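You operate a simulated robot arm through the tools that you are given. There is no shell and no other tool. Be economical: measure what you need, move in short steps, check, and stop when the job is done.

You run a simulated robot arm. Do the job below in one go: nothing can be reset, and whatever is moved stays where it is left.

## Task
The air is too dry: mist it up to 95 per cent.
Fine: shut the vent, set the damp dial, and shut the mist valve when the gauge is there.

It is judged by the outcome, as a careful person would: the job done as asked, and still so three seconds after it is handed in. It fails if anything else is knocked over, pushed out of place, dropped, spilled or broken.

## Robot
A 7-joint arm with a two-finger parallel gripper, fixed in place. Base frame: the origin is at the foot of the arm, x ahead of it, y to its left, z up. Units: cm, degrees, N and s.
With the tool pointing down near the work surface it reaches from about 22 to 74 cm from the base axis. Its first joint turns from -166.0 to 166.0 degrees. Payload 1.57 kg.
Tool frame: the origin (TCP) lies between the finger pads and is the grasp point; the fingertips stand 3 cm ahead of it; z points along the fingers, y is the line along which they close. The gripper opens to 11 cm. The fingers are 2.4 cm wide and 1.2 cm thick; the gripper's body (4.8 by 11.2 cm) begins 7.8 cm behind the TCP.
Orientation is that of the tool frame in the base frame, as a unit quaternion [x, y, z, w]. With the fingers straight down and closing along the base's y, the tool's x points along the base's -x, its y along +y and its z along -z.

## Interface
- The arm moves only by the tool send_rows. Its arguments are lists of equal length, an entry for each row: "hand": the gripper command, from -1 (shut) to 1 (fully open), values between in proportion; "linear": the shift along the base's x, y, z in cm, a list of three; "turn": the turn, a rotation vector about the base's x, y, z in rad, a list of three. In form: {"hand": [hand, ...], "linear": [[dx, dy, dz], ...], "turn": [[wx, wy, wz], ...]}. A call has 1 to 20 rows; each row is the pose to reach, as a shift and turn from the pose commanded when the call began. A row lasts 0.2 s, in which the tool goes at most 5 cm and 8.6 degrees; a call with a longer step from one row to the next is refused whole, and so is a gripper value outside its range. A pose out of reach is approached as far as the arm can. The call stops where the force on the tool passes 40 N (or 10 N more than at its start, if that is more) or the arm is blocked; 0.2 s more then pass. Each finger travels about 4.5 cm/s and halts on what it meets, pressing with about 23 N; the grip force reading is that of the motor and also rises with nothing between the fingers. The clock runs only during rows and for 0.2 s after the last one: add rows that repeat a pose to give the fingers time. It gives the time, the measured TCP pose, the force on the tool (base axes), the opening and the grip force at its end, in the units of the frame above (readings bear some noise).
- Cameras (640 x 400 px; columns grow to the right, rows downward): "scene" is fixed at [40.09, -64.97, 167.03]; the picture's right is [0.97, -0.25, 0.00], its down [-0.07, -0.26, -0.96] and it looks along [0.24, 0.93, -0.27] (base axes); focal length 319 px, centre (320, 200). "wrist" rides on the gripper at [-3.6, 0, -8] in the tool frame; the picture's right is [0.00, -1.00, 0.00], its down [0.97, 0.00, -0.24] and it looks along [0.24, 0.00, 0.97] (tool axes); focal length 218 px, centre (320, 200). There is no depth. A picture from a camera that has moved, and an enlarged one, comes with that camera's place and axes in the base frame and with its lens.
- capture(camera): a new picture of that camera. No time passes.
- move_column(by): slides the trunk up (or, below 0, down) by that many cm; the arm rides with it, the base frame stays. It gives what a move gives, with no picture.
- close_up(camera, box): a new picture of the part [left, top, right, bottom] of that camera's present view, enlarged. No time passes.
- finish_job(): hands the job in; it is judged then, once.

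Go step by step. Nothing tells you positions but the pictures and the camera data: compare them with the known pose of the tool, close in by small moves and look again before you grip or let go. The budget is 120 turns and 84 pictures, counting those below and the enlarged ones. Unless the task says otherwise, let go and move clear before handing in, and close with one line.

The tools are called after "Call:" by a JSON object that holds its "method" and its "body". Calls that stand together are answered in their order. send_rows: Moves the arm, as the interface text tells. Its arguments: {"type":"object","properties":{"hand":{"type":"array"},"linear":{"type":"array"},"turn":{"type":"array"}},"required":["hand","linear","turn"]} The other tools are called the same way: move_column (by) slides the trunk up or down; capture (camera) takes a picture; close_up (camera, box) takes an enlarged picture of a part of a camera's view; finish_job () hands the job in.

At the start:

```text
clock: 0.0
tcp_pos: [30.33, 21.65, 143.96]
orientation: [0.0, 1.0, 0.0, 0.0]
force: [0.3, 0.0, 0.0]
finger_gap: 10.99
grip_force: 0.1
trunk travel left (down, up): [-59.0, 0.0]
```

scene: 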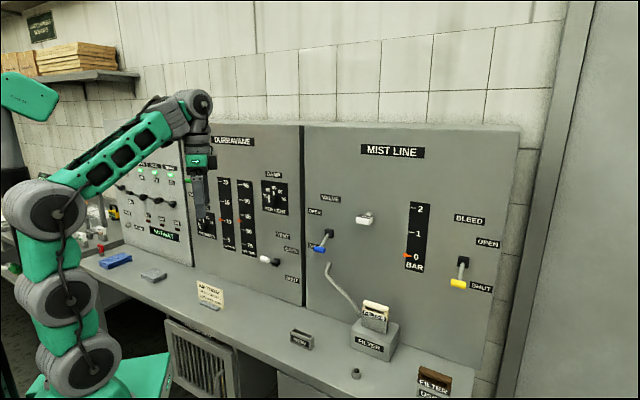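
wrist: 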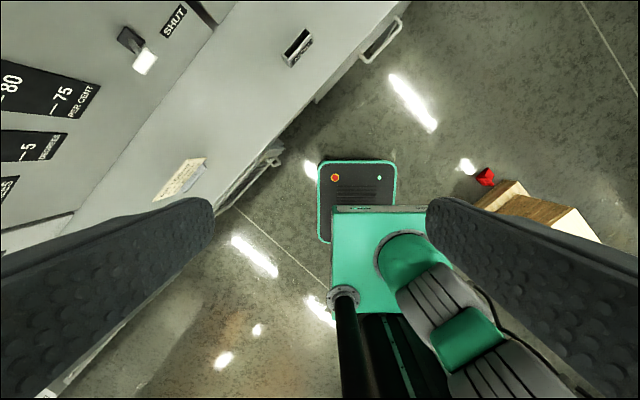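

I see a wall of panels with a DURRAVANE climate panel and a MIST LINE panel; I will enlarge them to read labels before moving.

Call:
{"method": "close_up", "body": {"camera": "scene", "box": [180, 120, 310, 300]}}

Call:
{"method": "close_up", "body": {"camera": "scene", "box": [300, 130, 510, 300]}}

Call:
{"method": "close_up", "body": {"camera": "scene", "box": [180, 270, 460, 400]}}

Call:
{"method": "close_up", "body": {"camera": "scene", "box": [80, 130, 220, 280]}}

```text
2.22 times, centred on (245, 210) of scene
camera zoom: at [40.09, -64.97, 167.03], right [0.97, -0.25, 0.0], down [-0.07, -0.26, -0.96], along [0.24, 0.93, -0.27], focal length 708 px, centre (487, 178)
```

zoom: 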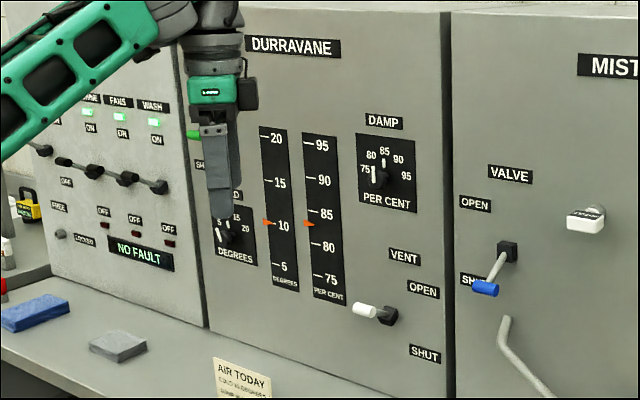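

```text
2.35 times, centred on (405, 215) of scene
camera zoom: at [40.09, -64.97, 167.03], right [0.97, -0.25, 0.0], down [-0.07, -0.26, -0.96], along [0.24, 0.93, -0.27], focal length 750 px, centre (120, 165)
```

zoom: 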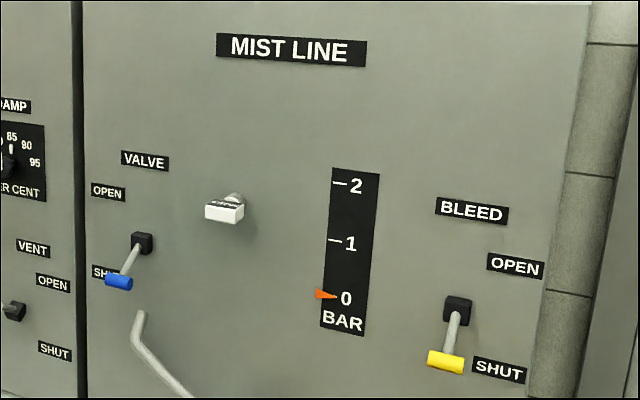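

```text
2.29 times, centred on (320, 335) of scene
camera zoom: at [40.09, -64.97, 167.03], right [0.97, -0.25, 0.0], down [-0.07, -0.26, -0.96], along [0.24, 0.93, -0.27], focal length 728 px, centre (320, -109)
```

zoom: 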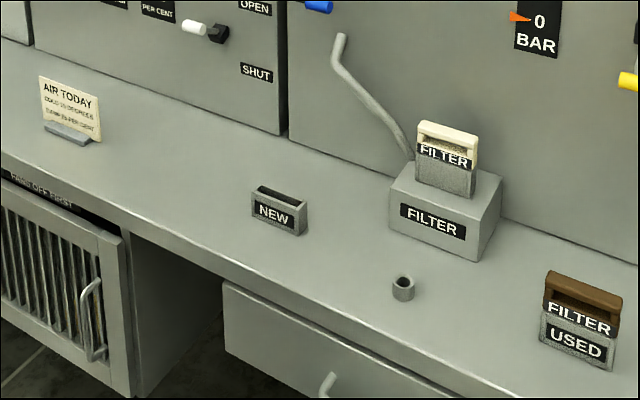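

```text
2.67 times, centred on (150, 205) of scene
camera zoom: at [40.09, -64.97, 167.03], right [0.97, -0.25, 0.0], down [-0.07, -0.26, -0.96], along [0.24, 0.93, -0.27], focal length 850 px, centre (773, 187)
```

zoom: 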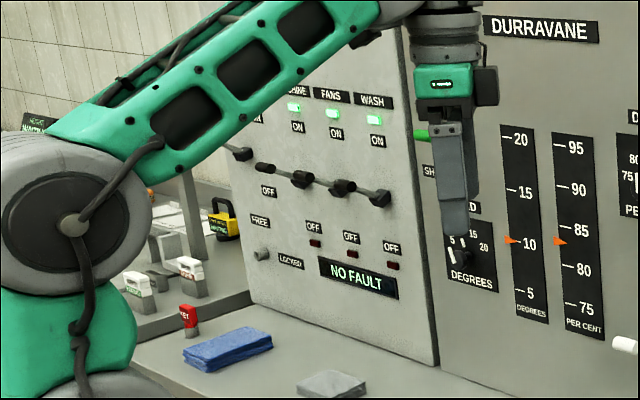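

I need finer reading of the dials, the vent lever, the white block on the mist panel and the card.

Call:
{"method": "close_up", "body": {"camera": "scene", "box": [255, 165, 305, 215]}}

Call:
{"method": "close_up", "body": {"camera": "scene", "box": [340, 190, 400, 240]}}

Call:
{"method": "close_up", "body": {"camera": "scene", "box": [190, 270, 240, 315]}}

Call:
{"method": "close_up", "body": {"camera": "scene", "box": [240, 220, 345, 300]}}

```text
8.00 times, centred on (280, 190) of scene
camera zoom: at [40.09, -64.97, 167.03], right [0.97, -0.25, 0.0], down [-0.07, -0.26, -0.96], along [0.24, 0.93, -0.27], focal length 2550 px, centre (640, 280)
```

zoom: 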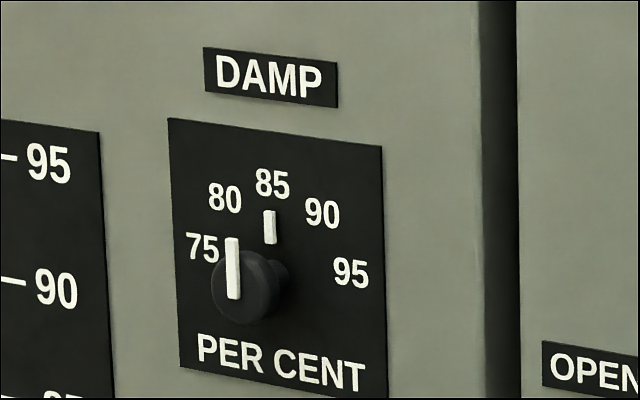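

```text
8.00 times, centred on (370, 215) of scene
camera zoom: at [40.09, -64.97, 167.03], right [0.97, -0.25, 0.0], down [-0.07, -0.26, -0.96], along [0.24, 0.93, -0.27], focal length 2550 px, centre (-80, 80)
```

zoom: 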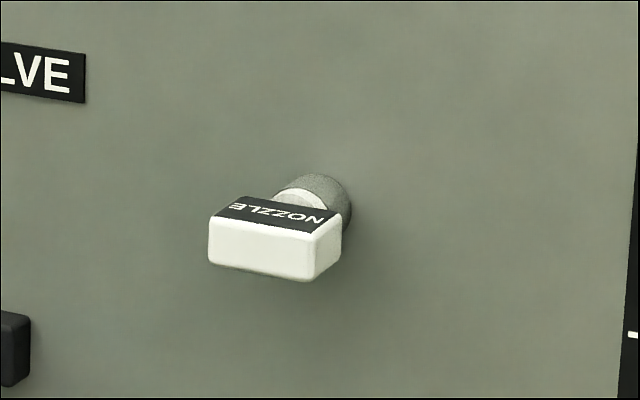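

```text
8.89 times, centred on (215, 292) of scene
camera zoom: at [40.09, -64.97, 167.03], right [0.97, -0.25, 0.0], down [-0.07, -0.26, -0.96], along [0.24, 0.93, -0.27], focal length 2833 px, centre (1253, -622)
```

zoom: 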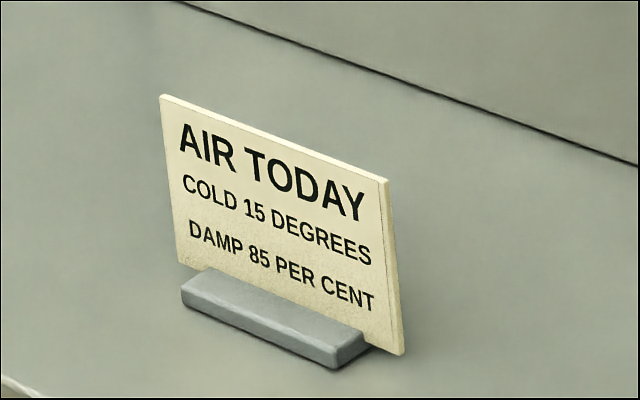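

```text
5.00 times, centred on (292, 260) of scene
camera zoom: at [40.09, -64.97, 167.03], right [0.97, -0.25, 0.0], down [-0.07, -0.26, -0.96], along [0.24, 0.93, -0.27], focal length 1594 px, centre (458, -100)
```

zoom: 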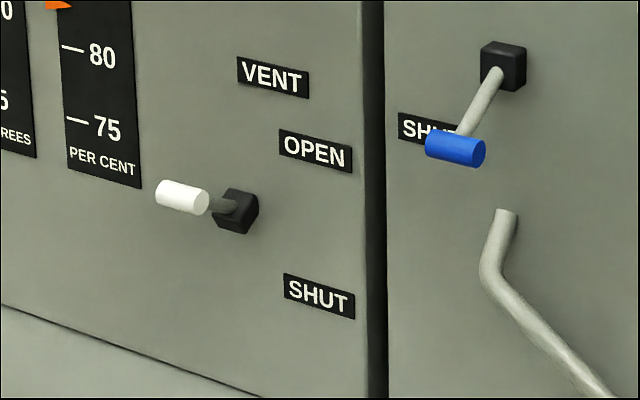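

The panels stand upright across the robot's front-left, roughly on the plane x + y = 113, with the damp dial near (53, 60, 132), the vent pivot near (52, 61, 104) and the mist valve pivot near (71, 42, 123). The damp dial reads 85, the vent is open and the mist valve is shut. I'll turn the tool square to the panel and move it closer.

Call:
{"method": "send_rows", "body": {"hand": [1, 1, 1, 1, 1, 1], "linear": [[1, 2, 0], [3, 5, 0], [5, 8, 0], [7, 11, 0], [8, 14, 0], [10, 17, 0]], "turn": [[0, 0, 0.131], [0, 0, 0.262], [0, 0, 0.393], [0, 0, 0.524], [0, 0, 0.654], [0, 0, 0.785]]}}

```text
clock: 1.4
tcp_pos: [37.88, 35.09, 140.4]
orientation: [-0.334, 0.942, 0.002, 0.004]
force: [-0.4, -1.6, 1.1]
finger_gap: 10.99
grip_force: 0.2
out of reach, approached as far as the arm can: row 3, 4, 5, 6
trunk travel left (down, up): [-59.0, 0.0]
```

The tool-down reach ran out at this height; tilting the tool toward the panel should ease it.

Call:
{"method": "send_rows", "body": {"hand": [1, 1, 1, 1, 1, 1, 1, 1, 1, 1, 1, 1], "linear": [[0, 0, 0], [0, 0, 0], [0, 0, 0], [0, 0, 0], [0, 0, 0], [0, 0, 0], [0, 0, 0], [0, 0, 0], [0, 0, 0], [0, 0, 0], [0, 0, 0], [0, 0, 0]], "turn": [[0.101, -0.101, 0], [0.202, -0.202, 0], [0.303, -0.303, 0], [0.404, -0.404, 0], [0.505, -0.505, 0], [0.606, -0.606, 0], [0.707, -0.707, 0], [0.808, -0.808, 0], [0.909, -0.909, 0], [1.01, -1.01, 0], [1.11, -1.11, 0], [1.11, -1.11, 0]]}}

Call:
{"method": "capture", "body": {"camera": "wrist"}}

Call:
{"method": "capture", "body": {"camera": "scene"}}

```text
clock: 4.0
tcp_pos: [38.39, 35.89, 140.32]
orientation: [-0.235, 0.667, 0.304, 0.638]
force: [0.4, 0.9, 0.0]
finger_gap: 11.0
grip_force: 0.0
out of reach, approached as far as the arm can: row 5, 6, 7, 8
trunk travel left (down, up): [-59.0, 0.0]
```

```text
73 pictures are left
camera wrist: at [33.0, 30.04, 143.81], right [0.7, -0.7, -0.1], down [-0.24, -0.1, -0.97], along [0.67, 0.7, -0.24], focal length 218 px, centre (320, 200)
```

wrist: 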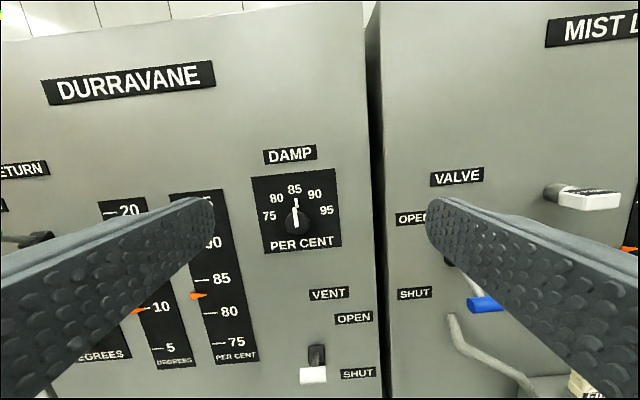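

```text
72 pictures are left
```

scene: 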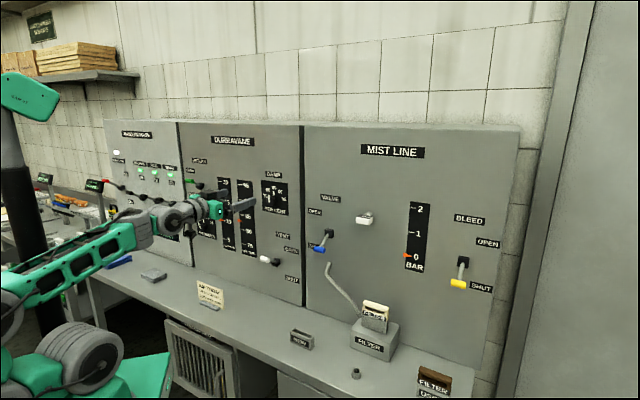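

The tool now faces the panel with a good view; triangulation puts the panel plane near x + y = 108, with the vent handle at about (47.3, 50.2, 111.5) over a pivot near z 108. I'll shut the fingers, level the roll and go down in front of and above the vent handle.

Call:
{"method": "send_rows", "body": {"hand": [-1, -1, -1, -1, -1, -1, -1, -1], "linear": [[0, 0.5, -4], [0, 1, -8], [0, 2, -12], [0, 3, -16], [0, 4, -19], [1, 5, -22], [1, 5, -22], [1, 5, -22]], "turn": [[-0.038, -0.038, 0], [-0.075, -0.075, 0], [-0.075, -0.075, 0], [-0.075, -0.075, 0], [-0.075, -0.075, 0], [-0.075, -0.075, 0], [-0.075, -0.075, 0], [-0.075, -0.075, 0]]}}

Call:
{"method": "capture", "body": {"camera": "wrist"}}

```text
clock: 5.8
tcp_pos: [39.32, 40.89, 118.38]
orientation: [-0.271, 0.653, 0.27, 0.653]
force: [0.6, -0.4, 1.2]
finger_gap: 0.03
grip_force: 21.4
trunk travel left (down, up): [-59.0, 0.0]
```

```text
71 pictures are left
camera wrist: at [33.77, 35.22, 121.97], right [0.71, -0.71, 0.0], down [-0.17, -0.17, -0.97], along [0.69, 0.69, -0.24], focal length 218 px, centre (320, 200)
```

wrist: 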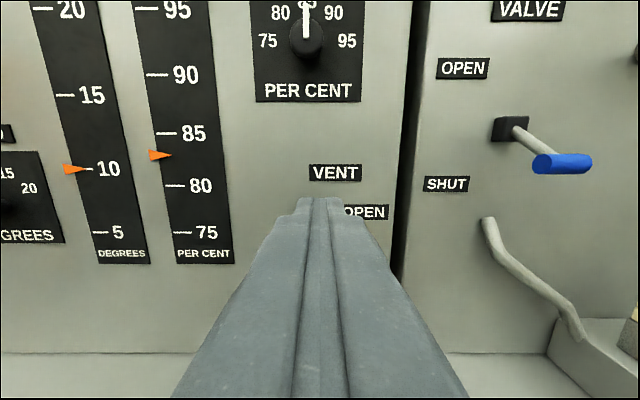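

The fingers are shut and level, above the vent handle's height. I'll go forward over the handle and check.

Call:
{"method": "send_rows", "body": {"hand": [-1, -1, -1, -1], "linear": [[2, 2.5, 0], [4, 5, 0], [6.8, 8.2, 0], [6.8, 8.2, 0]], "turn": [[0, 0, 0], [0, 0, 0], [0, 0, 0], [0, 0, 0]]}}

Call:
{"method": "close_up", "body": {"camera": "scene", "box": [180, 180, 340, 300]}}

Call:
{"method": "capture", "body": {"camera": "wrist"}}

```text
clock: 6.8
tcp_pos: [46.17, 48.91, 118.28]
orientation: [-0.271, 0.653, 0.27, 0.653]
force: [0.1, 0.7, 0.7]
finger_gap: 0.0
grip_force: 21.1
trunk travel left (down, up): [-59.0, 0.0]
```

```text
3.33 times, centred on (260, 240) of scene
camera zoom: at [40.09, -64.97, 167.03], right [0.97, -0.25, 0.0], down [-0.07, -0.26, -0.96], along [0.24, 0.93, -0.27], focal length 1062 px, centre (520, 67)
```

zoom: 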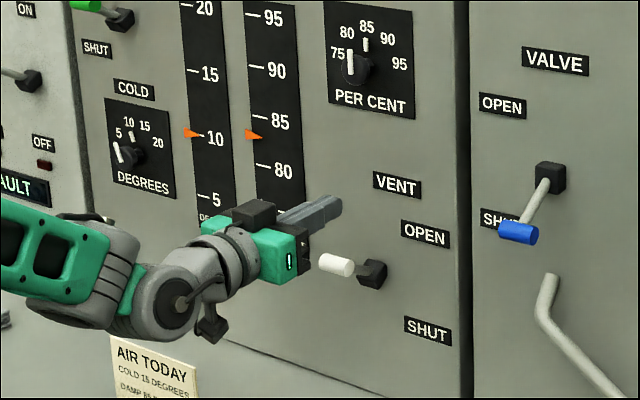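

```text
69 pictures are left
camera wrist: at [40.54, 43.28, 121.86], right [0.71, -0.71, 0.0], down [-0.17, -0.17, -0.97], along [0.69, 0.69, -0.24], focal length 218 px, centre (320, 200)
```

wrist: 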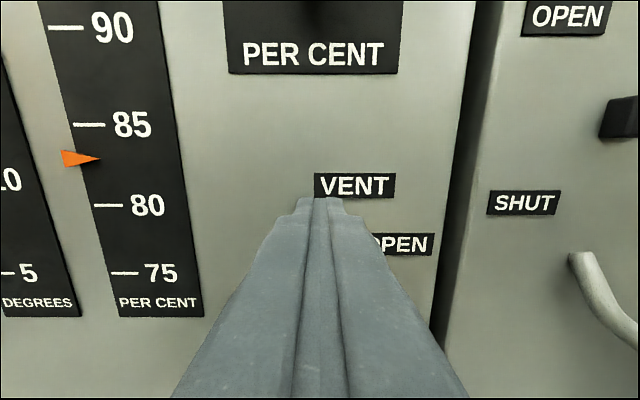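

The fingertips sit right above the white vent handle, as projected. I'll press down.

Call:
{"method": "send_rows", "body": {"hand": [-1, -1, -1, -1, -1, -1, -1, -1, -1, -1, -1, -1], "linear": [[0, 0, -2], [0, 0, -4], [0, 0, -5], [0, 0, -6], [0, 0, -7], [0, 0, -8], [0, 0, -9], [0, 0, -10], [0, 0, -10.5], [0, 0, -11], [0, 0, -11.5], [0, 0, -12]], "turn": [[0, 0, 0], [0, 0, 0], [0, 0, 0], [0, 0, 0], [0, 0, 0], [0, 0, 0], [0, 0, 0], [0, 0, 0], [0, 0, 0], [0, 0, 0], [0, 0, 0], [0, 0, 0]]}}

Call:
{"method": "close_up", "body": {"camera": "scene", "box": [180, 180, 340, 300]}}

```text
clock: 9.4
tcp_pos: [46.07, 48.96, 106.21]
orientation: [-0.272, 0.654, 0.27, 0.653]
force: [-0.3, -0.6, 0.6]
finger_gap: 0.0
grip_force: 21.4
trunk travel left (down, up): [-59.0, 0.0]
```

```text
3.33 times, centred on (260, 240) of scene
camera zoom: at [40.09, -64.97, 167.03], right [0.97, -0.25, 0.0], down [-0.07, -0.26, -0.96], along [0.24, 0.93, -0.27], focal length 1062 px, centre (520, 67)
```

zoom: 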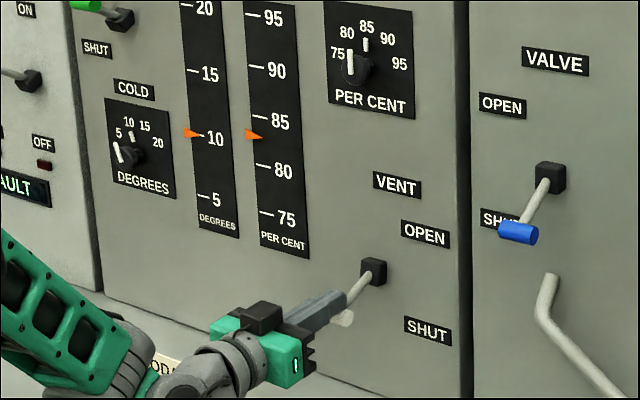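

The vent lever has swung down with no end-stop force yet; I'll press further until it resists.

Call:
{"method": "send_rows", "body": {"hand": [-1, -1, -1, -1, -1, -1], "linear": [[0, 0, -0.4], [0, 0, -0.8], [0, 0, -1.2], [0, 0, -1.6], [0, 0, -2.0], [0, 0, -2.4]], "turn": [[0, 0, 0], [0, 0, 0], [0, 0, 0], [0, 0, 0], [0, 0, 0], [0, 0, 0]]}}

Call:
{"method": "close_up", "body": {"camera": "scene", "box": [180, 180, 340, 300]}}

```text
clock: 10.8
tcp_pos: [46.14, 49.01, 104.71]
orientation: [-0.269, 0.648, 0.273, 0.658]
force: [2.2, -2.1, 32.4]
finger_gap: 0.0
grip_force: 21.9
trunk travel left (down, up): [-59.0, 0.0]
```

```text
3.33 times, centred on (260, 240) of scene
camera zoom: at [40.09, -64.97, 167.03], right [0.97, -0.25, 0.0], down [-0.07, -0.26, -0.96], along [0.24, 0.93, -0.27], focal length 1062 px, centre (520, 67)
```

zoom: 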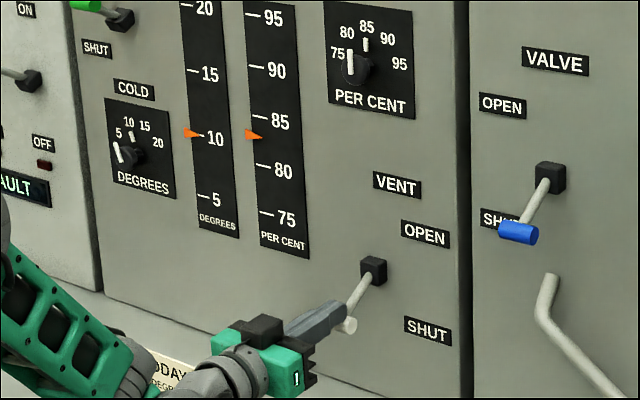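

The vent lever is at its stop (32 N), same angle as the shut mist valve. I'll lift off, back out and rise to the damp dial's height with fingers opening.

Call:
{"method": "send_rows", "body": {"hand": [-1, -1, -1, -1, 0, 0, 0, 0, 0, 0, 0], "linear": [[0, 0, 1.5], [0, 0, 4], [-3, -3, 5], [-6, -6, 8], [-6, -6, 12], [-6, -6, 16], [-6, -6, 20], [-6, -6, 24], [-6, -6, 28], [-6, -6, 30.5], [-6, -6, 30.5]], "turn": [[0, 0, 0], [0, 0, 0], [0, 0, 0], [0, 0, 0], [0, 0, 0], [0, 0, 0], [0, 0, 0], [0, 0, 0], [0, 0, 0], [0, 0, 0], [0, 0, 0]]}}

Call:
{"method": "capture", "body": {"camera": "wrist"}}

Call:
{"method": "capture", "body": {"camera": "scene"}}

```text
refused: row 4 steps farther than a row can; nothing moved
```

```text
66 pictures are left
camera wrist: at [40.48, 43.37, 108.22], right [0.71, -0.71, 0.0], down [-0.16, -0.16, -0.97], along [0.69, 0.69, -0.22], focal length 218 px, centre (320, 200)
```

wrist: 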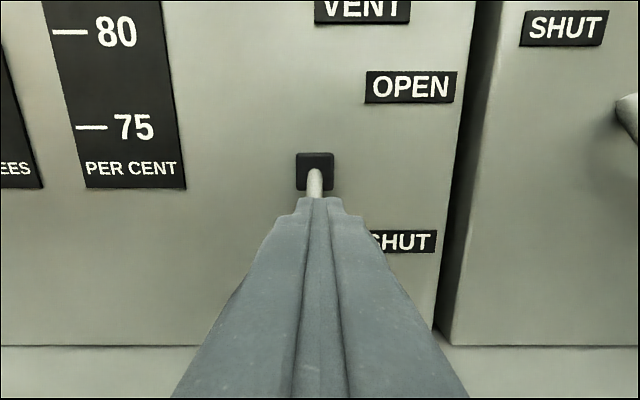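

```text
65 pictures are left
```

scene: 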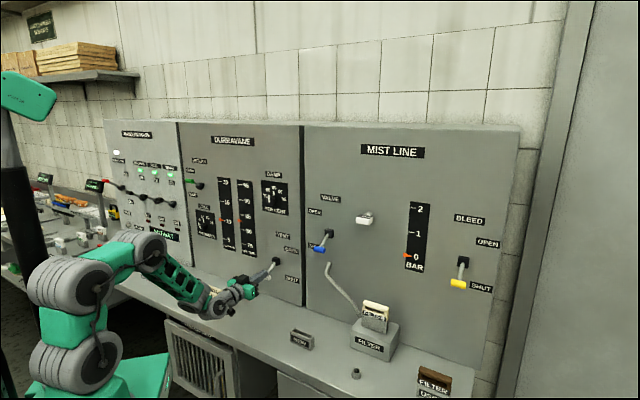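

The step was too long; I'll resend with smaller steps.

Call:
{"method": "send_rows", "body": {"hand": [-1, -1, -1, -1, 0, 0, 0, 0, 0, 0, 0], "linear": [[0, 0, 1.5], [0, 0, 4], [-3, -3, 5], [-6, -6, 7], [-6, -6, 11.5], [-6, -6, 16], [-6, -6, 20], [-6, -6, 24], [-6, -6, 28], [-6, -6, 30.5], [-6, -6, 30.5]], "turn": [[0, 0, 0], [0, 0, 0], [0, 0, 0], [0, 0, 0], [0, 0, 0], [0, 0, 0], [0, 0, 0], [0, 0, 0], [0, 0, 0], [0, 0, 0], [0, 0, 0]]}}

Call:
{"method": "capture", "body": {"camera": "wrist"}}

Call:
{"method": "capture", "body": {"camera": "scene"}}

```text
clock: 13.2
tcp_pos: [40.14, 42.85, 134.22]
orientation: [-0.271, 0.653, 0.271, 0.653]
force: [0.5, 0.1, 0.4]
finger_gap: 5.48
grip_force: 0.1
trunk travel left (down, up): [-59.0, 0.0]
```

```text
64 pictures are left
camera wrist: at [34.6, 37.24, 137.86], right [0.71, -0.71, 0.0], down [-0.17, -0.17, -0.97], along [0.69, 0.69, -0.24], focal length 218 px, centre (320, 200)
```

wrist: 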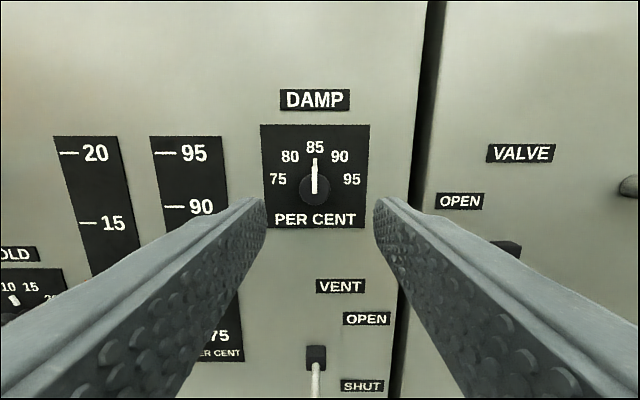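

```text
63 pictures are left
```

scene: 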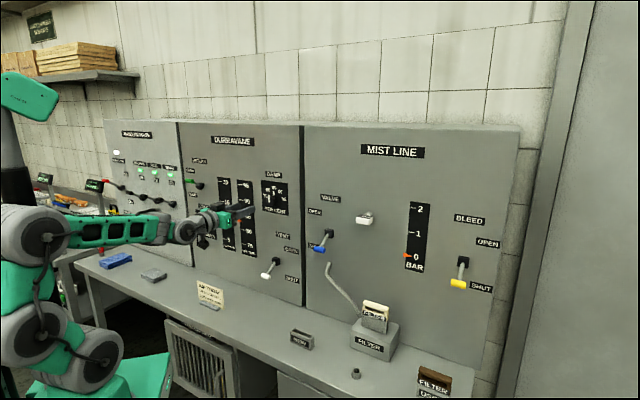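

The vent is down and the card undisturbed. I'll take a close view of the damp dial for its centre and label angles.

Call:
{"method": "close_up", "body": {"camera": "wrist", "box": [255, 110, 375, 235]}}

Call:
{"method": "close_up", "body": {"camera": "scene", "box": [235, 170, 305, 215]}}

```text
3.20 times, centred on (315, 172) of wrist
camera zoom: at [34.6, 37.24, 137.86], right [0.71, -0.71, 0.0], down [-0.17, -0.17, -0.97], along [0.69, 0.69, -0.24], focal length 698 px, centre (336, 288)
```

zoom: 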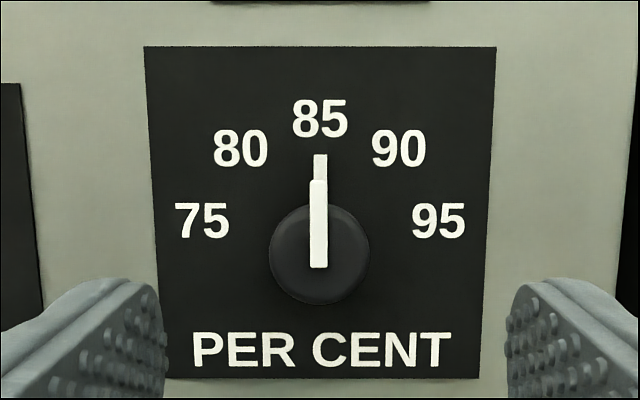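

```text
8.89 times, centred on (270, 192) of scene
camera zoom: at [40.09, -64.97, 167.03], right [0.97, -0.25, 0.0], down [-0.07, -0.26, -0.96], along [0.24, 0.93, -0.27], focal length 2833 px, centre (764, 267)
```

zoom: 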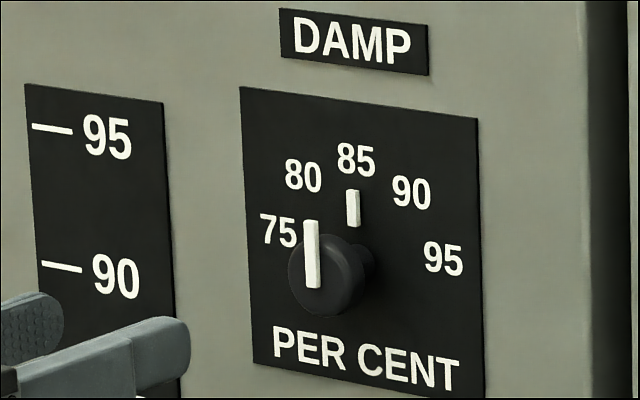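

The dial's labels lie about 41 degrees apart, so 95 is about 82 degrees clockwise from 85; the knob's face is near (51.2, 54.7, 133.2). I'll pre-turn the hand about 41 degrees anticlockwise and approach to short of it.

Call:
{"method": "send_rows", "body": {"hand": [0, 0, 0, 0, 0, 0], "linear": [[1, 1, 0], [2, 2.5, -0.5], [4, 4.5, -0.9], [5, 5.73, -0.9], [5, 5.73, -0.9], [5, 5.73, -0.9]], "turn": [[-0.1, -0.1, 0], [-0.2, -0.2, 0], [-0.3, -0.3, 0], [-0.4, -0.4, 0], [-0.5, -0.5, 0], [-0.5, -0.5, 0]]}}

Call:
{"method": "capture", "body": {"camera": "wrist"}}

Call:
{"method": "close_up", "body": {"camera": "scene", "box": [215, 160, 305, 220]}}

```text
clock: 14.6
tcp_pos: [45.07, 48.73, 133.41]
orientation: [-0.481, 0.519, 0.027, 0.706]
force: [1.2, -0.4, -0.3]
finger_gap: 5.51
grip_force: 0.0
trunk travel left (down, up): [-59.0, 0.0]
```

```text
60 pictures are left
camera wrist: at [37.82, 44.76, 136.15], right [0.54, -0.54, 0.65], down [0.28, -0.62, -0.74], along [0.8, 0.57, -0.18], focal length 218 px, centre (320, 200)
```

wrist: 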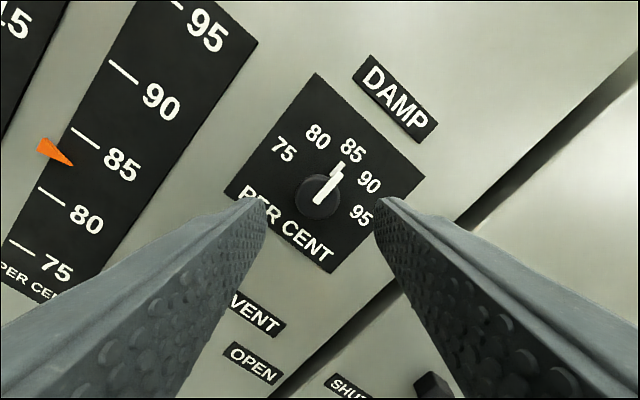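

```text
6.67 times, centred on (260, 190) of scene
camera zoom: at [40.09, -64.97, 167.03], right [0.97, -0.25, 0.0], down [-0.07, -0.26, -0.96], along [0.24, 0.93, -0.27], focal length 2125 px, centre (720, 267)
```

zoom: 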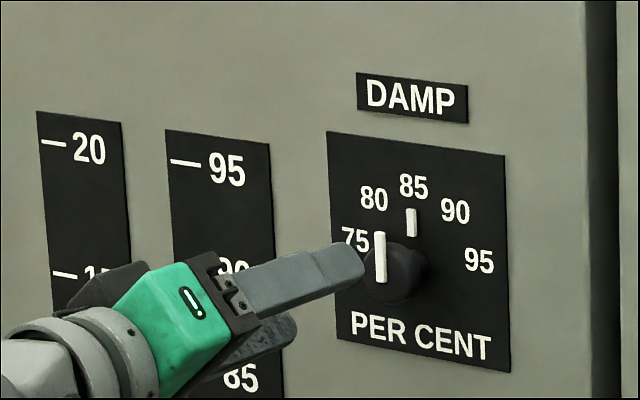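

The knob sits on the tool axis within 2 mm. I'll advance until the fingertips flank it close to the panel.

Call:
{"method": "send_rows", "body": {"hand": [0, 0, 0, 0, 0], "linear": [[1.5, 1.5, 0], [3, 3, 0], [4, 4, 0], [4.6, 4.6, 0], [4.6, 4.6, 0]], "turn": [[0, 0, 0], [0, 0, 0], [0, 0, 0], [0, 0, 0], [0, 0, 0]]}}

Call:
{"method": "capture", "body": {"camera": "wrist"}}

Call:
{"method": "close_up", "body": {"camera": "scene", "box": [215, 160, 305, 220]}}

```text
clock: 15.8
tcp_pos: [49.76, 53.27, 133.46]
orientation: [-0.481, 0.519, 0.027, 0.706]
force: [0.5, -0.5, 0.1]
finger_gap: 5.49
grip_force: 0.0
trunk travel left (down, up): [-59.0, 0.0]
```

```text
58 pictures are left
camera wrist: at [42.51, 49.29, 136.21], right [0.54, -0.54, 0.65], down [0.28, -0.62, -0.74], along [0.8, 0.57, -0.18], focal length 218 px, centre (320, 200)
```

wrist: 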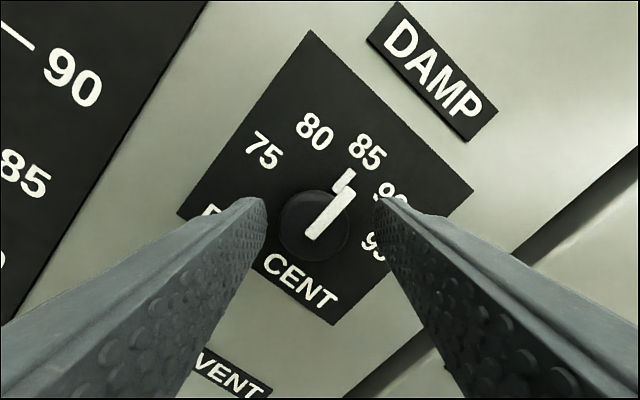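

```text
6.67 times, centred on (260, 190) of scene
camera zoom: at [40.09, -64.97, 167.03], right [0.97, -0.25, 0.0], down [-0.07, -0.26, -0.96], along [0.24, 0.93, -0.27], focal length 2125 px, centre (720, 267)
```

zoom: 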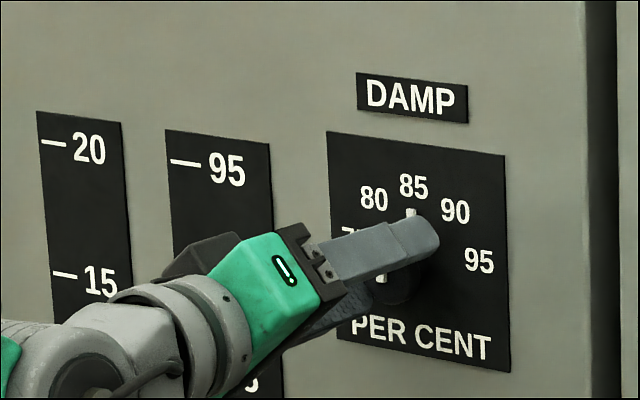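

The fingertips flank the knob with about 1.8 cm overlap. I'll shift 2 mm to centre, then close.

Call:
{"method": "send_rows", "body": {"hand": [0, -0.2, -0.5, -1, -1, -1], "linear": [[-0.11, 0.11, -0.13], [-0.11, 0.11, -0.13], [-0.11, 0.11, -0.13], [-0.11, 0.11, -0.13], [-0.11, 0.11, -0.13], [-0.11, 0.11, -0.13]], "turn": [[0, 0, 0], [0, 0, 0], [0, 0, 0], [0, 0, 0], [0, 0, 0], [0, 0, 0]]}}

Call:
{"method": "capture", "body": {"camera": "wrist"}}

```text
clock: 17.2
tcp_pos: [49.62, 53.34, 133.33]
orientation: [-0.481, 0.519, 0.027, 0.706]
force: [-1.6, 1.5, -1.6]
finger_gap: 3.56
grip_force: 42.6
trunk travel left (down, up): [-59.0, 0.0]
```

```text
56 pictures are left
camera wrist: at [42.32, 49.43, 136.02], right [0.54, -0.54, 0.65], down [0.28, -0.62, -0.74], along [0.8, 0.58, -0.18], focal length 218 px, centre (320, 200)
```

wrist: 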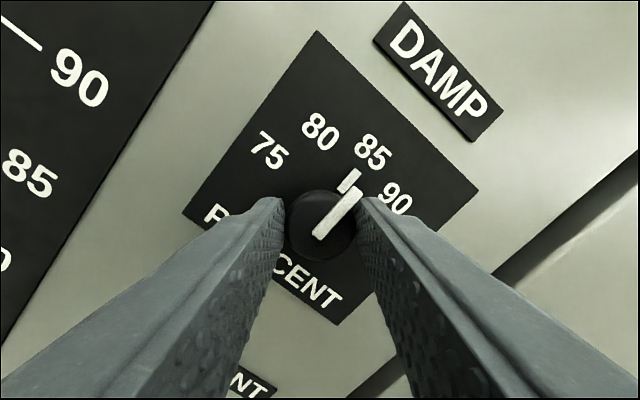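

The knob is gripped at 3.56 cm. I'll turn clockwise 80 degrees.

Call:
{"method": "send_rows", "body": {"hand": [-1, -1, -1, -1, -1, -1, -1, -1, -1, -1, -1], "linear": [[0, 0, 0], [0, 0, 0], [0, 0, 0], [0, 0, 0], [0, 0, 0], [0, 0, 0], [0, 0, 0], [0, 0, 0], [0, 0, 0], [0, 0, 0], [0, 0, 0]], "turn": [[0.099, 0.099, 0], [0.198, 0.198, 0], [0.297, 0.297, 0], [0.396, 0.396, 0], [0.495, 0.495, 0], [0.594, 0.594, 0], [0.693, 0.693, 0], [0.792, 0.792, 0], [0.891, 0.891, 0], [0.99, 0.99, 0], [0.99, 0.99, 0]]}}

Call:
{"method": "capture", "body": {"camera": "wrist"}}

Call:
{"method": "close_up", "body": {"camera": "scene", "box": [215, 160, 305, 220]}}

```text
clock: 19.6
tcp_pos: [49.92, 53.05, 133.41]
orientation: [-0.032, 0.706, 0.476, 0.523]
force: [14.9, -14.4, 0.5]
finger_gap: 3.54
grip_force: 42.1
trunk travel left (down, up): [-59.0, 0.0]
```

```text
55 pictures are left
camera wrist: at [45.91, 45.83, 136.04], right [0.54, -0.54, -0.64], down [-0.61, 0.27, -0.75], along [0.58, 0.79, -0.18], focal length 218 px, centre (320, 200)
```

wrist: 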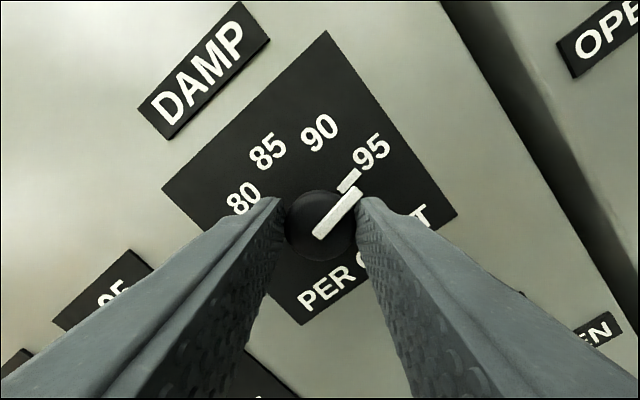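

```text
6.67 times, centred on (260, 190) of scene
camera zoom: at [40.09, -64.97, 167.03], right [0.97, -0.25, 0.0], down [-0.07, -0.26, -0.96], along [0.24, 0.93, -0.27], focal length 2125 px, centre (720, 267)
```

zoom: 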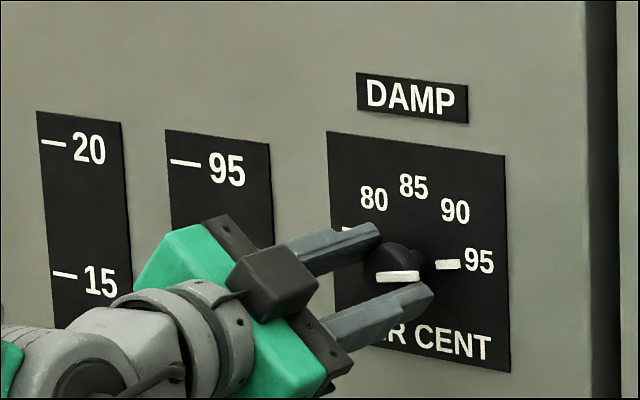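

The pointer now aims at 95. I'll relieve the side force, let go and back off to check.

Call:
{"method": "send_rows", "body": {"hand": [-1, -1, -0.2, 0, 0, 0, 0, 0, 0], "linear": [[0.15, -0.15, 0], [0.25, -0.25, 0], [0.25, -0.25, 0], [0.25, -0.25, 0], [0.25, -0.25, 0], [-2, -2.5, 0], [-5, -5.5, 0], [-8, -8.5, 0], [-8, -8.5, 0]], "turn": [[0, 0, 0], [0, 0, 0], [0, 0, 0], [0, 0, 0], [0, 0, 0], [0, 0, 0], [0, 0, 0], [0, 0, 0], [0, 0, 0]]}}

Call:
{"method": "close_up", "body": {"camera": "wrist", "box": [200, 60, 440, 250]}}

Call:
{"method": "capture", "body": {"camera": "scene"}}

```text
clock: 21.6
tcp_pos: [41.6, 44.9, 133.07]
orientation: [-0.033, 0.707, 0.476, 0.522]
force: [0.9, -0.5, 0.1]
finger_gap: 5.49
grip_force: 0.1
trunk travel left (down, up): [-59.0, 0.0]
```

```text
2.11 times, centred on (320, 155) of wrist
camera zoom: at [37.56, 37.63, 135.88], right [0.54, -0.55, -0.64], down [-0.61, 0.27, -0.75], along [0.58, 0.79, -0.19], focal length 460 px, centre (320, 295)
```

zoom: 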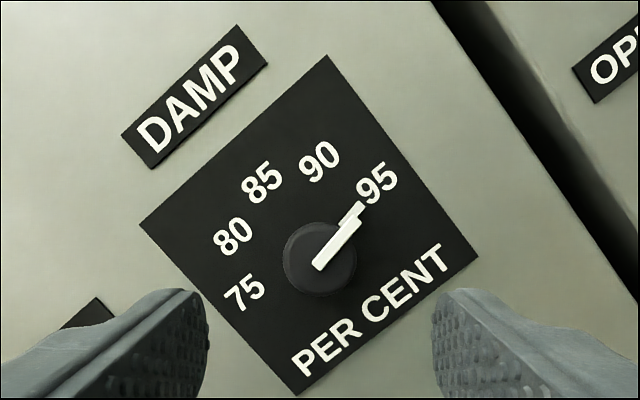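

```text
52 pictures are left
```

scene: 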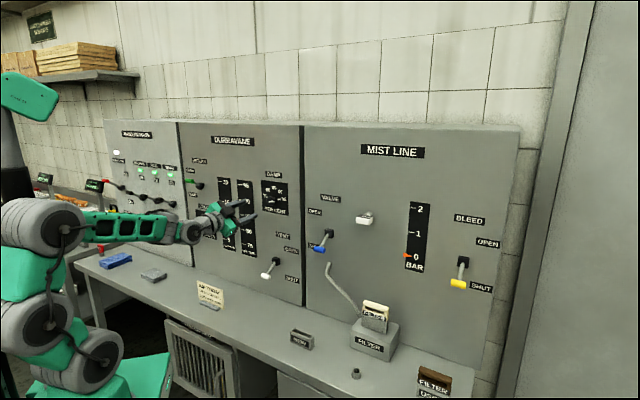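

The dial points at 95 or very near it. I'll roll the hand back level, shut the fingers, and check the pointer squarely on the way.

Call:
{"method": "send_rows", "body": {"hand": [-1, -1, -1, -1, -1, -1], "linear": [[0, 0, 0], [-1, -1, 0], [-2, -2, 0], [-2, -2, 0], [-2, -2, 0], [-2, -2, 0]], "turn": [[-0.1, -0.1, 0], [-0.2, -0.2, 0], [-0.3, -0.3, 0], [-0.4, -0.4, 0], [-0.49, -0.49, 0], [-0.49, -0.49, 0]]}}

Call:
{"method": "close_up", "body": {"camera": "wrist", "box": [255, 110, 375, 235]}}

Call:
{"method": "capture", "body": {"camera": "wrist"}}

```text
clock: 23.0
tcp_pos: [39.48, 42.9, 133.28]
orientation: [-0.272, 0.653, 0.27, 0.653]
force: [0.0, -0.2, -0.1]
finger_gap: 0.0
grip_force: 22.2
trunk travel left (down, up): [-59.0, 0.0]
```

```text
3.20 times, centred on (315, 172) of wrist
camera zoom: at [33.96, 37.28, 136.86], right [0.71, -0.71, 0.0], down [-0.17, -0.17, -0.97], along [0.69, 0.69, -0.24], focal length 698 px, centre (336, 288)
```

zoom: 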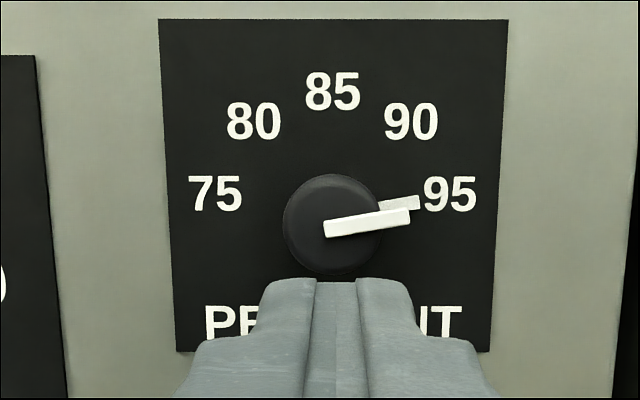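

```text
50 pictures are left
camera wrist: at [33.96, 37.28, 136.86], right [0.71, -0.71, 0.0], down [-0.17, -0.17, -0.97], along [0.69, 0.69, -0.24], focal length 218 px, centre (320, 200)
```

wrist: 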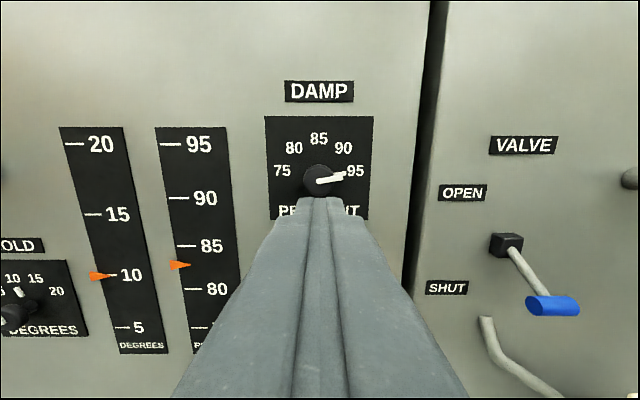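

The pointer is at 95 within a couple of degrees and humidity reads about 83. The mist valve handle is near (65.2, 33.9, 120.5), pivot z 124.4. I'll roll the hand 90 degrees so the fingers can straddle the bar from above and below, which lets me open and shut quickly.

Call:
{"method": "send_rows", "body": {"hand": [-0.18, -0.18, -0.18, -0.18, -0.18, -0.18, -0.18, -0.18, -0.18, -0.18, -0.18, -0.18], "linear": [[1.7, -1.4, -1.2], [3.4, -2.8, -2.4], [5.1, -4.2, -3.6], [6.8, -5.6, -4.8], [8.5, -7, -6], [10.3, -8.4, -7.2], [12, -9.8, -8.4], [13.8, -11.2, -9.6], [15.6, -12.6, -10.8], [17.4, -14, -12], [19.2, -15.5, -12.8], [19.2, -15.5, -12.8]], "turn": [[0.101, 0.101, 0], [0.202, 0.202, 0], [0.303, 0.303, 0], [0.404, 0.404, 0], [0.505, 0.505, 0], [0.606, 0.606, 0], [0.707, 0.707, 0], [0.808, 0.808, 0], [0.909, 0.909, 0], [1.01, 1.01, 0], [1.111, 1.111, 0], [1.111, 1.111, 0]]}}

Call:
{"method": "capture", "body": {"camera": "wrist"}}

Call:
{"method": "capture", "body": {"camera": "scene"}}

```text
clock: 25.6
tcp_pos: [58.74, 27.39, 120.49]
orientation: [0.272, 0.653, 0.653, 0.27]
force: [-1.6, -0.2, 0.9]
finger_gap: 4.52
grip_force: 0.0
trunk travel left (down, up): [-59.0, 0.0]
```

```text
49 pictures are left
camera wrist: at [55.78, 19.24, 120.47], right [0.0, 0.0, -1.0], down [-0.86, 0.52, 0.0], along [0.52, 0.86, 0.0], focal length 218 px, centre (320, 200)
```

wrist: 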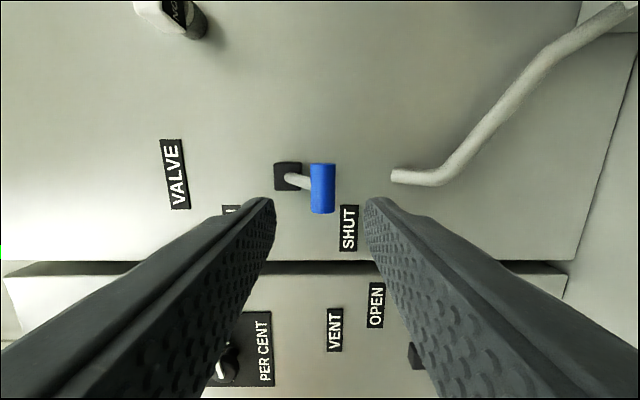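

```text
48 pictures are left
```

scene: 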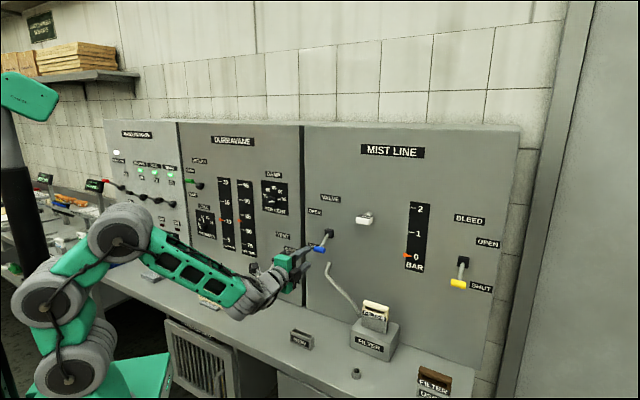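

The blue handle is centred between the fingers, and the gauge stays visible in the scene view. I'll advance to straddle the handle.

Call:
{"method": "send_rows", "body": {"hand": [-0.18, -0.18, -0.18, -0.18], "linear": [[2, 2, 0], [4, 4, 0], [5.4, 5.4, 0], [5.4, 5.4, 0]], "turn": [[0, 0, 0], [0, 0, 0], [0, 0, 0], [0, 0, 0]]}}

Call:
{"method": "capture", "body": {"camera": "wrist"}}

Call:
{"method": "close_up", "body": {"camera": "scene", "box": [200, 170, 350, 290]}}

```text
clock: 26.6
tcp_pos: [64.29, 32.78, 120.3]
orientation: [0.27, 0.653, 0.654, 0.271]
force: [0.5, 0.2, -0.3]
finger_gap: 4.51
grip_force: 0.1
trunk travel left (down, up): [-59.0, 0.0]
```

```text
47 pictures are left
camera wrist: at [61.19, 24.66, 120.34], right [0.0, 0.0, -1.0], down [-0.86, 0.52, 0.0], along [0.52, 0.86, 0.0], focal length 218 px, centre (320, 200)
```

wrist: 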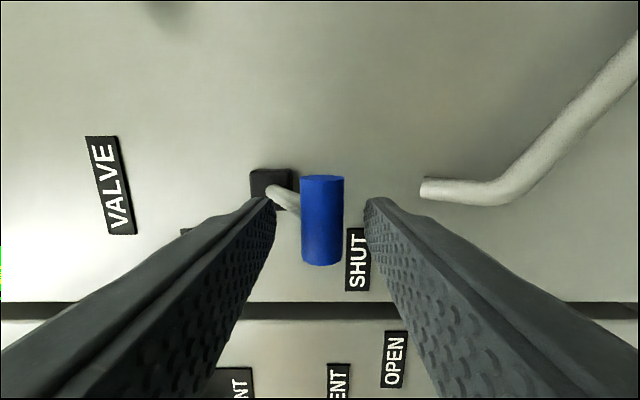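

```text
3.33 times, centred on (275, 230) of scene
camera zoom: at [40.09, -64.97, 167.03], right [0.97, -0.25, 0.0], down [-0.07, -0.26, -0.96], along [0.24, 0.93, -0.27], focal length 1062 px, centre (470, 100)
```

zoom: 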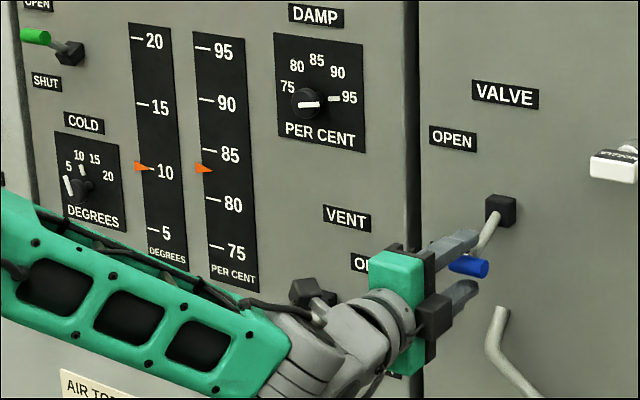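

The handle lies between the fingers. I'll push it up towards OPEN.

Call:
{"method": "send_rows", "body": {"hand": [-0.18, -0.18, -0.18, -0.18, -0.18, -0.18, -0.18], "linear": [[0, 0, 1.2], [0, 0, 2.5], [0, 0, 4], [0, 0, 5.5], [0, 0, 7], [0, 0, 8], [0, 0, 8.8]], "turn": [[0, 0, 0], [0, 0, 0], [0, 0, 0], [0, 0, 0], [0, 0, 0], [0, 0, 0], [0, 0, 0]]}}

Call:
{"method": "capture", "body": {"camera": "scene"}}

Call:
{"method": "close_up", "body": {"camera": "scene", "box": [200, 170, 350, 290]}}

```text
clock: 28.2
tcp_pos: [64.13, 32.65, 128.97]
orientation: [0.272, 0.654, 0.652, 0.27]
force: [-1.2, -2.1, -8.0]
finger_gap: 5.18
grip_force: 3.7
trunk travel left (down, up): [-59.0, 0.0]
```

```text
45 pictures are left
```

scene: 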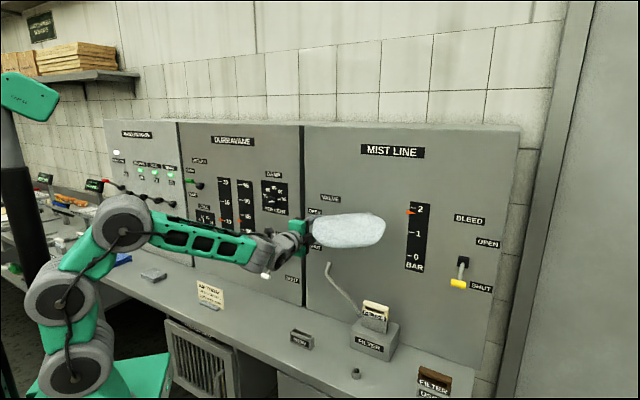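

```text
3.33 times, centred on (275, 230) of scene
camera zoom: at [40.09, -64.97, 167.03], right [0.97, -0.25, 0.0], down [-0.07, -0.26, -0.96], along [0.24, 0.93, -0.27], focal length 1062 px, centre (470, 100)
```

zoom: 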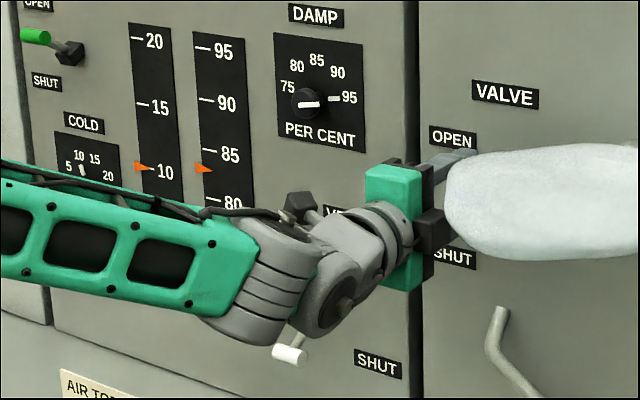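

The valve is open: pressure about 1.9 bar and mist is flowing. I'll wait briefly and read the gauge.

Call:
{"method": "send_rows", "body": {"hand": [-0.1, -0.1, -0.1, -0.1], "linear": [[0, 0, 0], [0, 0, 0], [0, 0, 0], [0, 0, 0]], "turn": [[0, 0, 0], [0, 0, 0], [0, 0, 0], [0, 0, 0]]}}

Call:
{"method": "close_up", "body": {"camera": "scene", "box": [200, 170, 350, 290]}}

```text
clock: 29.2
tcp_pos: [64.04, 32.8, 129.33]
orientation: [0.271, 0.654, 0.653, 0.269]
force: [-1.6, -3.4, -7.2]
finger_gap: 5.6
grip_force: 3.7
trunk travel left (down, up): [-59.0, 0.0]
```

```text
3.33 times, centred on (275, 230) of scene
camera zoom: at [40.09, -64.97, 167.03], right [0.97, -0.25, 0.0], down [-0.07, -0.26, -0.96], along [0.24, 0.93, -0.27], focal length 1062 px, centre (470, 100)
```

zoom: 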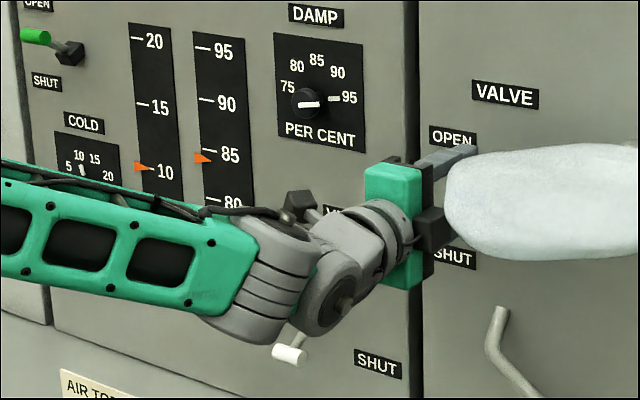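

Humidity rises about 1 per cent per second (now near 85). I'll wait 4 s more.

Call:
{"method": "send_rows", "body": {"hand": [-0.1, -0.1, -0.1, -0.1, -0.1, -0.1, -0.1, -0.1, -0.1, -0.1, -0.1, -0.1, -0.1, -0.1, -0.1, -0.1, -0.1, -0.1, -0.1], "linear": [[0, 0, 0], [0, 0, 0], [0, 0, 0], [0, 0, 0], [0, 0, 0], [0, 0, 0], [0, 0, 0], [0, 0, 0], [0, 0, 0], [0, 0, 0], [0, 0, 0], [0, 0, 0], [0, 0, 0], [0, 0, 0], [0, 0, 0], [0, 0, 0], [0, 0, 0], [0, 0, 0], [0, 0, 0]], "turn": [[0, 0, 0], [0, 0, 0], [0, 0, 0], [0, 0, 0], [0, 0, 0], [0, 0, 0], [0, 0, 0], [0, 0, 0], [0, 0, 0], [0, 0, 0], [0, 0, 0], [0, 0, 0], [0, 0, 0], [0, 0, 0], [0, 0, 0], [0, 0, 0], [0, 0, 0], [0, 0, 0], [0, 0, 0]]}}

Call:
{"method": "close_up", "body": {"camera": "scene", "box": [225, 170, 285, 230]}}

Call:
{"method": "close_up", "body": {"camera": "scene", "box": [290, 170, 450, 290]}}

```text
clock: 33.2
tcp_pos: [64.14, 32.83, 129.16]
orientation: [0.271, 0.653, 0.654, 0.27]
force: [-3.9, -3.4, -8.2]
finger_gap: 5.63
grip_force: 4.0
trunk travel left (down, up): [-59.0, 0.0]
```

```text
6.67 times, centred on (255, 200) of scene
camera zoom: at [40.09, -64.97, 167.03], right [0.97, -0.25, 0.0], down [-0.07, -0.26, -0.96], along [0.24, 0.93, -0.27], focal length 2125 px, centre (753, 200)
```

zoom: 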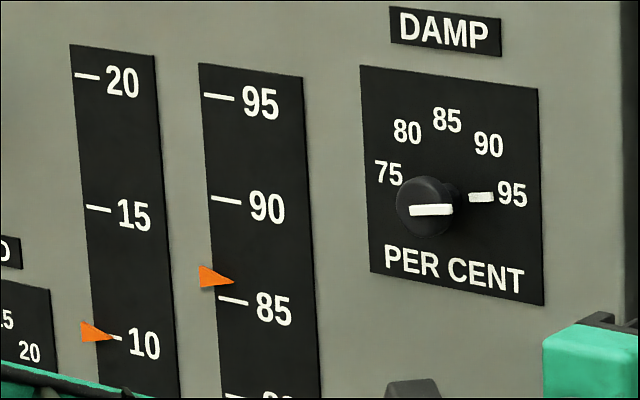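

```text
3.33 times, centred on (370, 230) of scene
camera zoom: at [40.09, -64.97, 167.03], right [0.97, -0.25, 0.0], down [-0.07, -0.26, -0.96], along [0.24, 0.93, -0.27], focal length 1062 px, centre (153, 100)
```

zoom: 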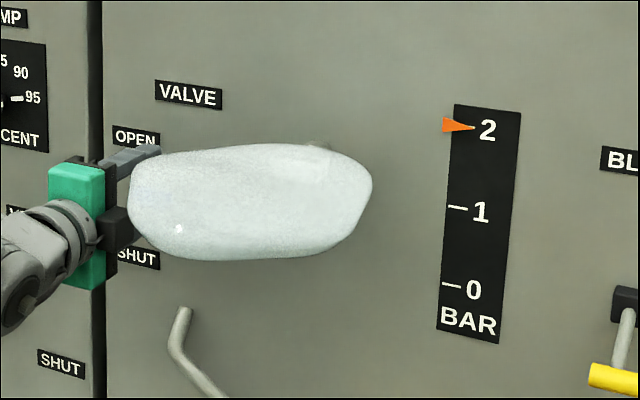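

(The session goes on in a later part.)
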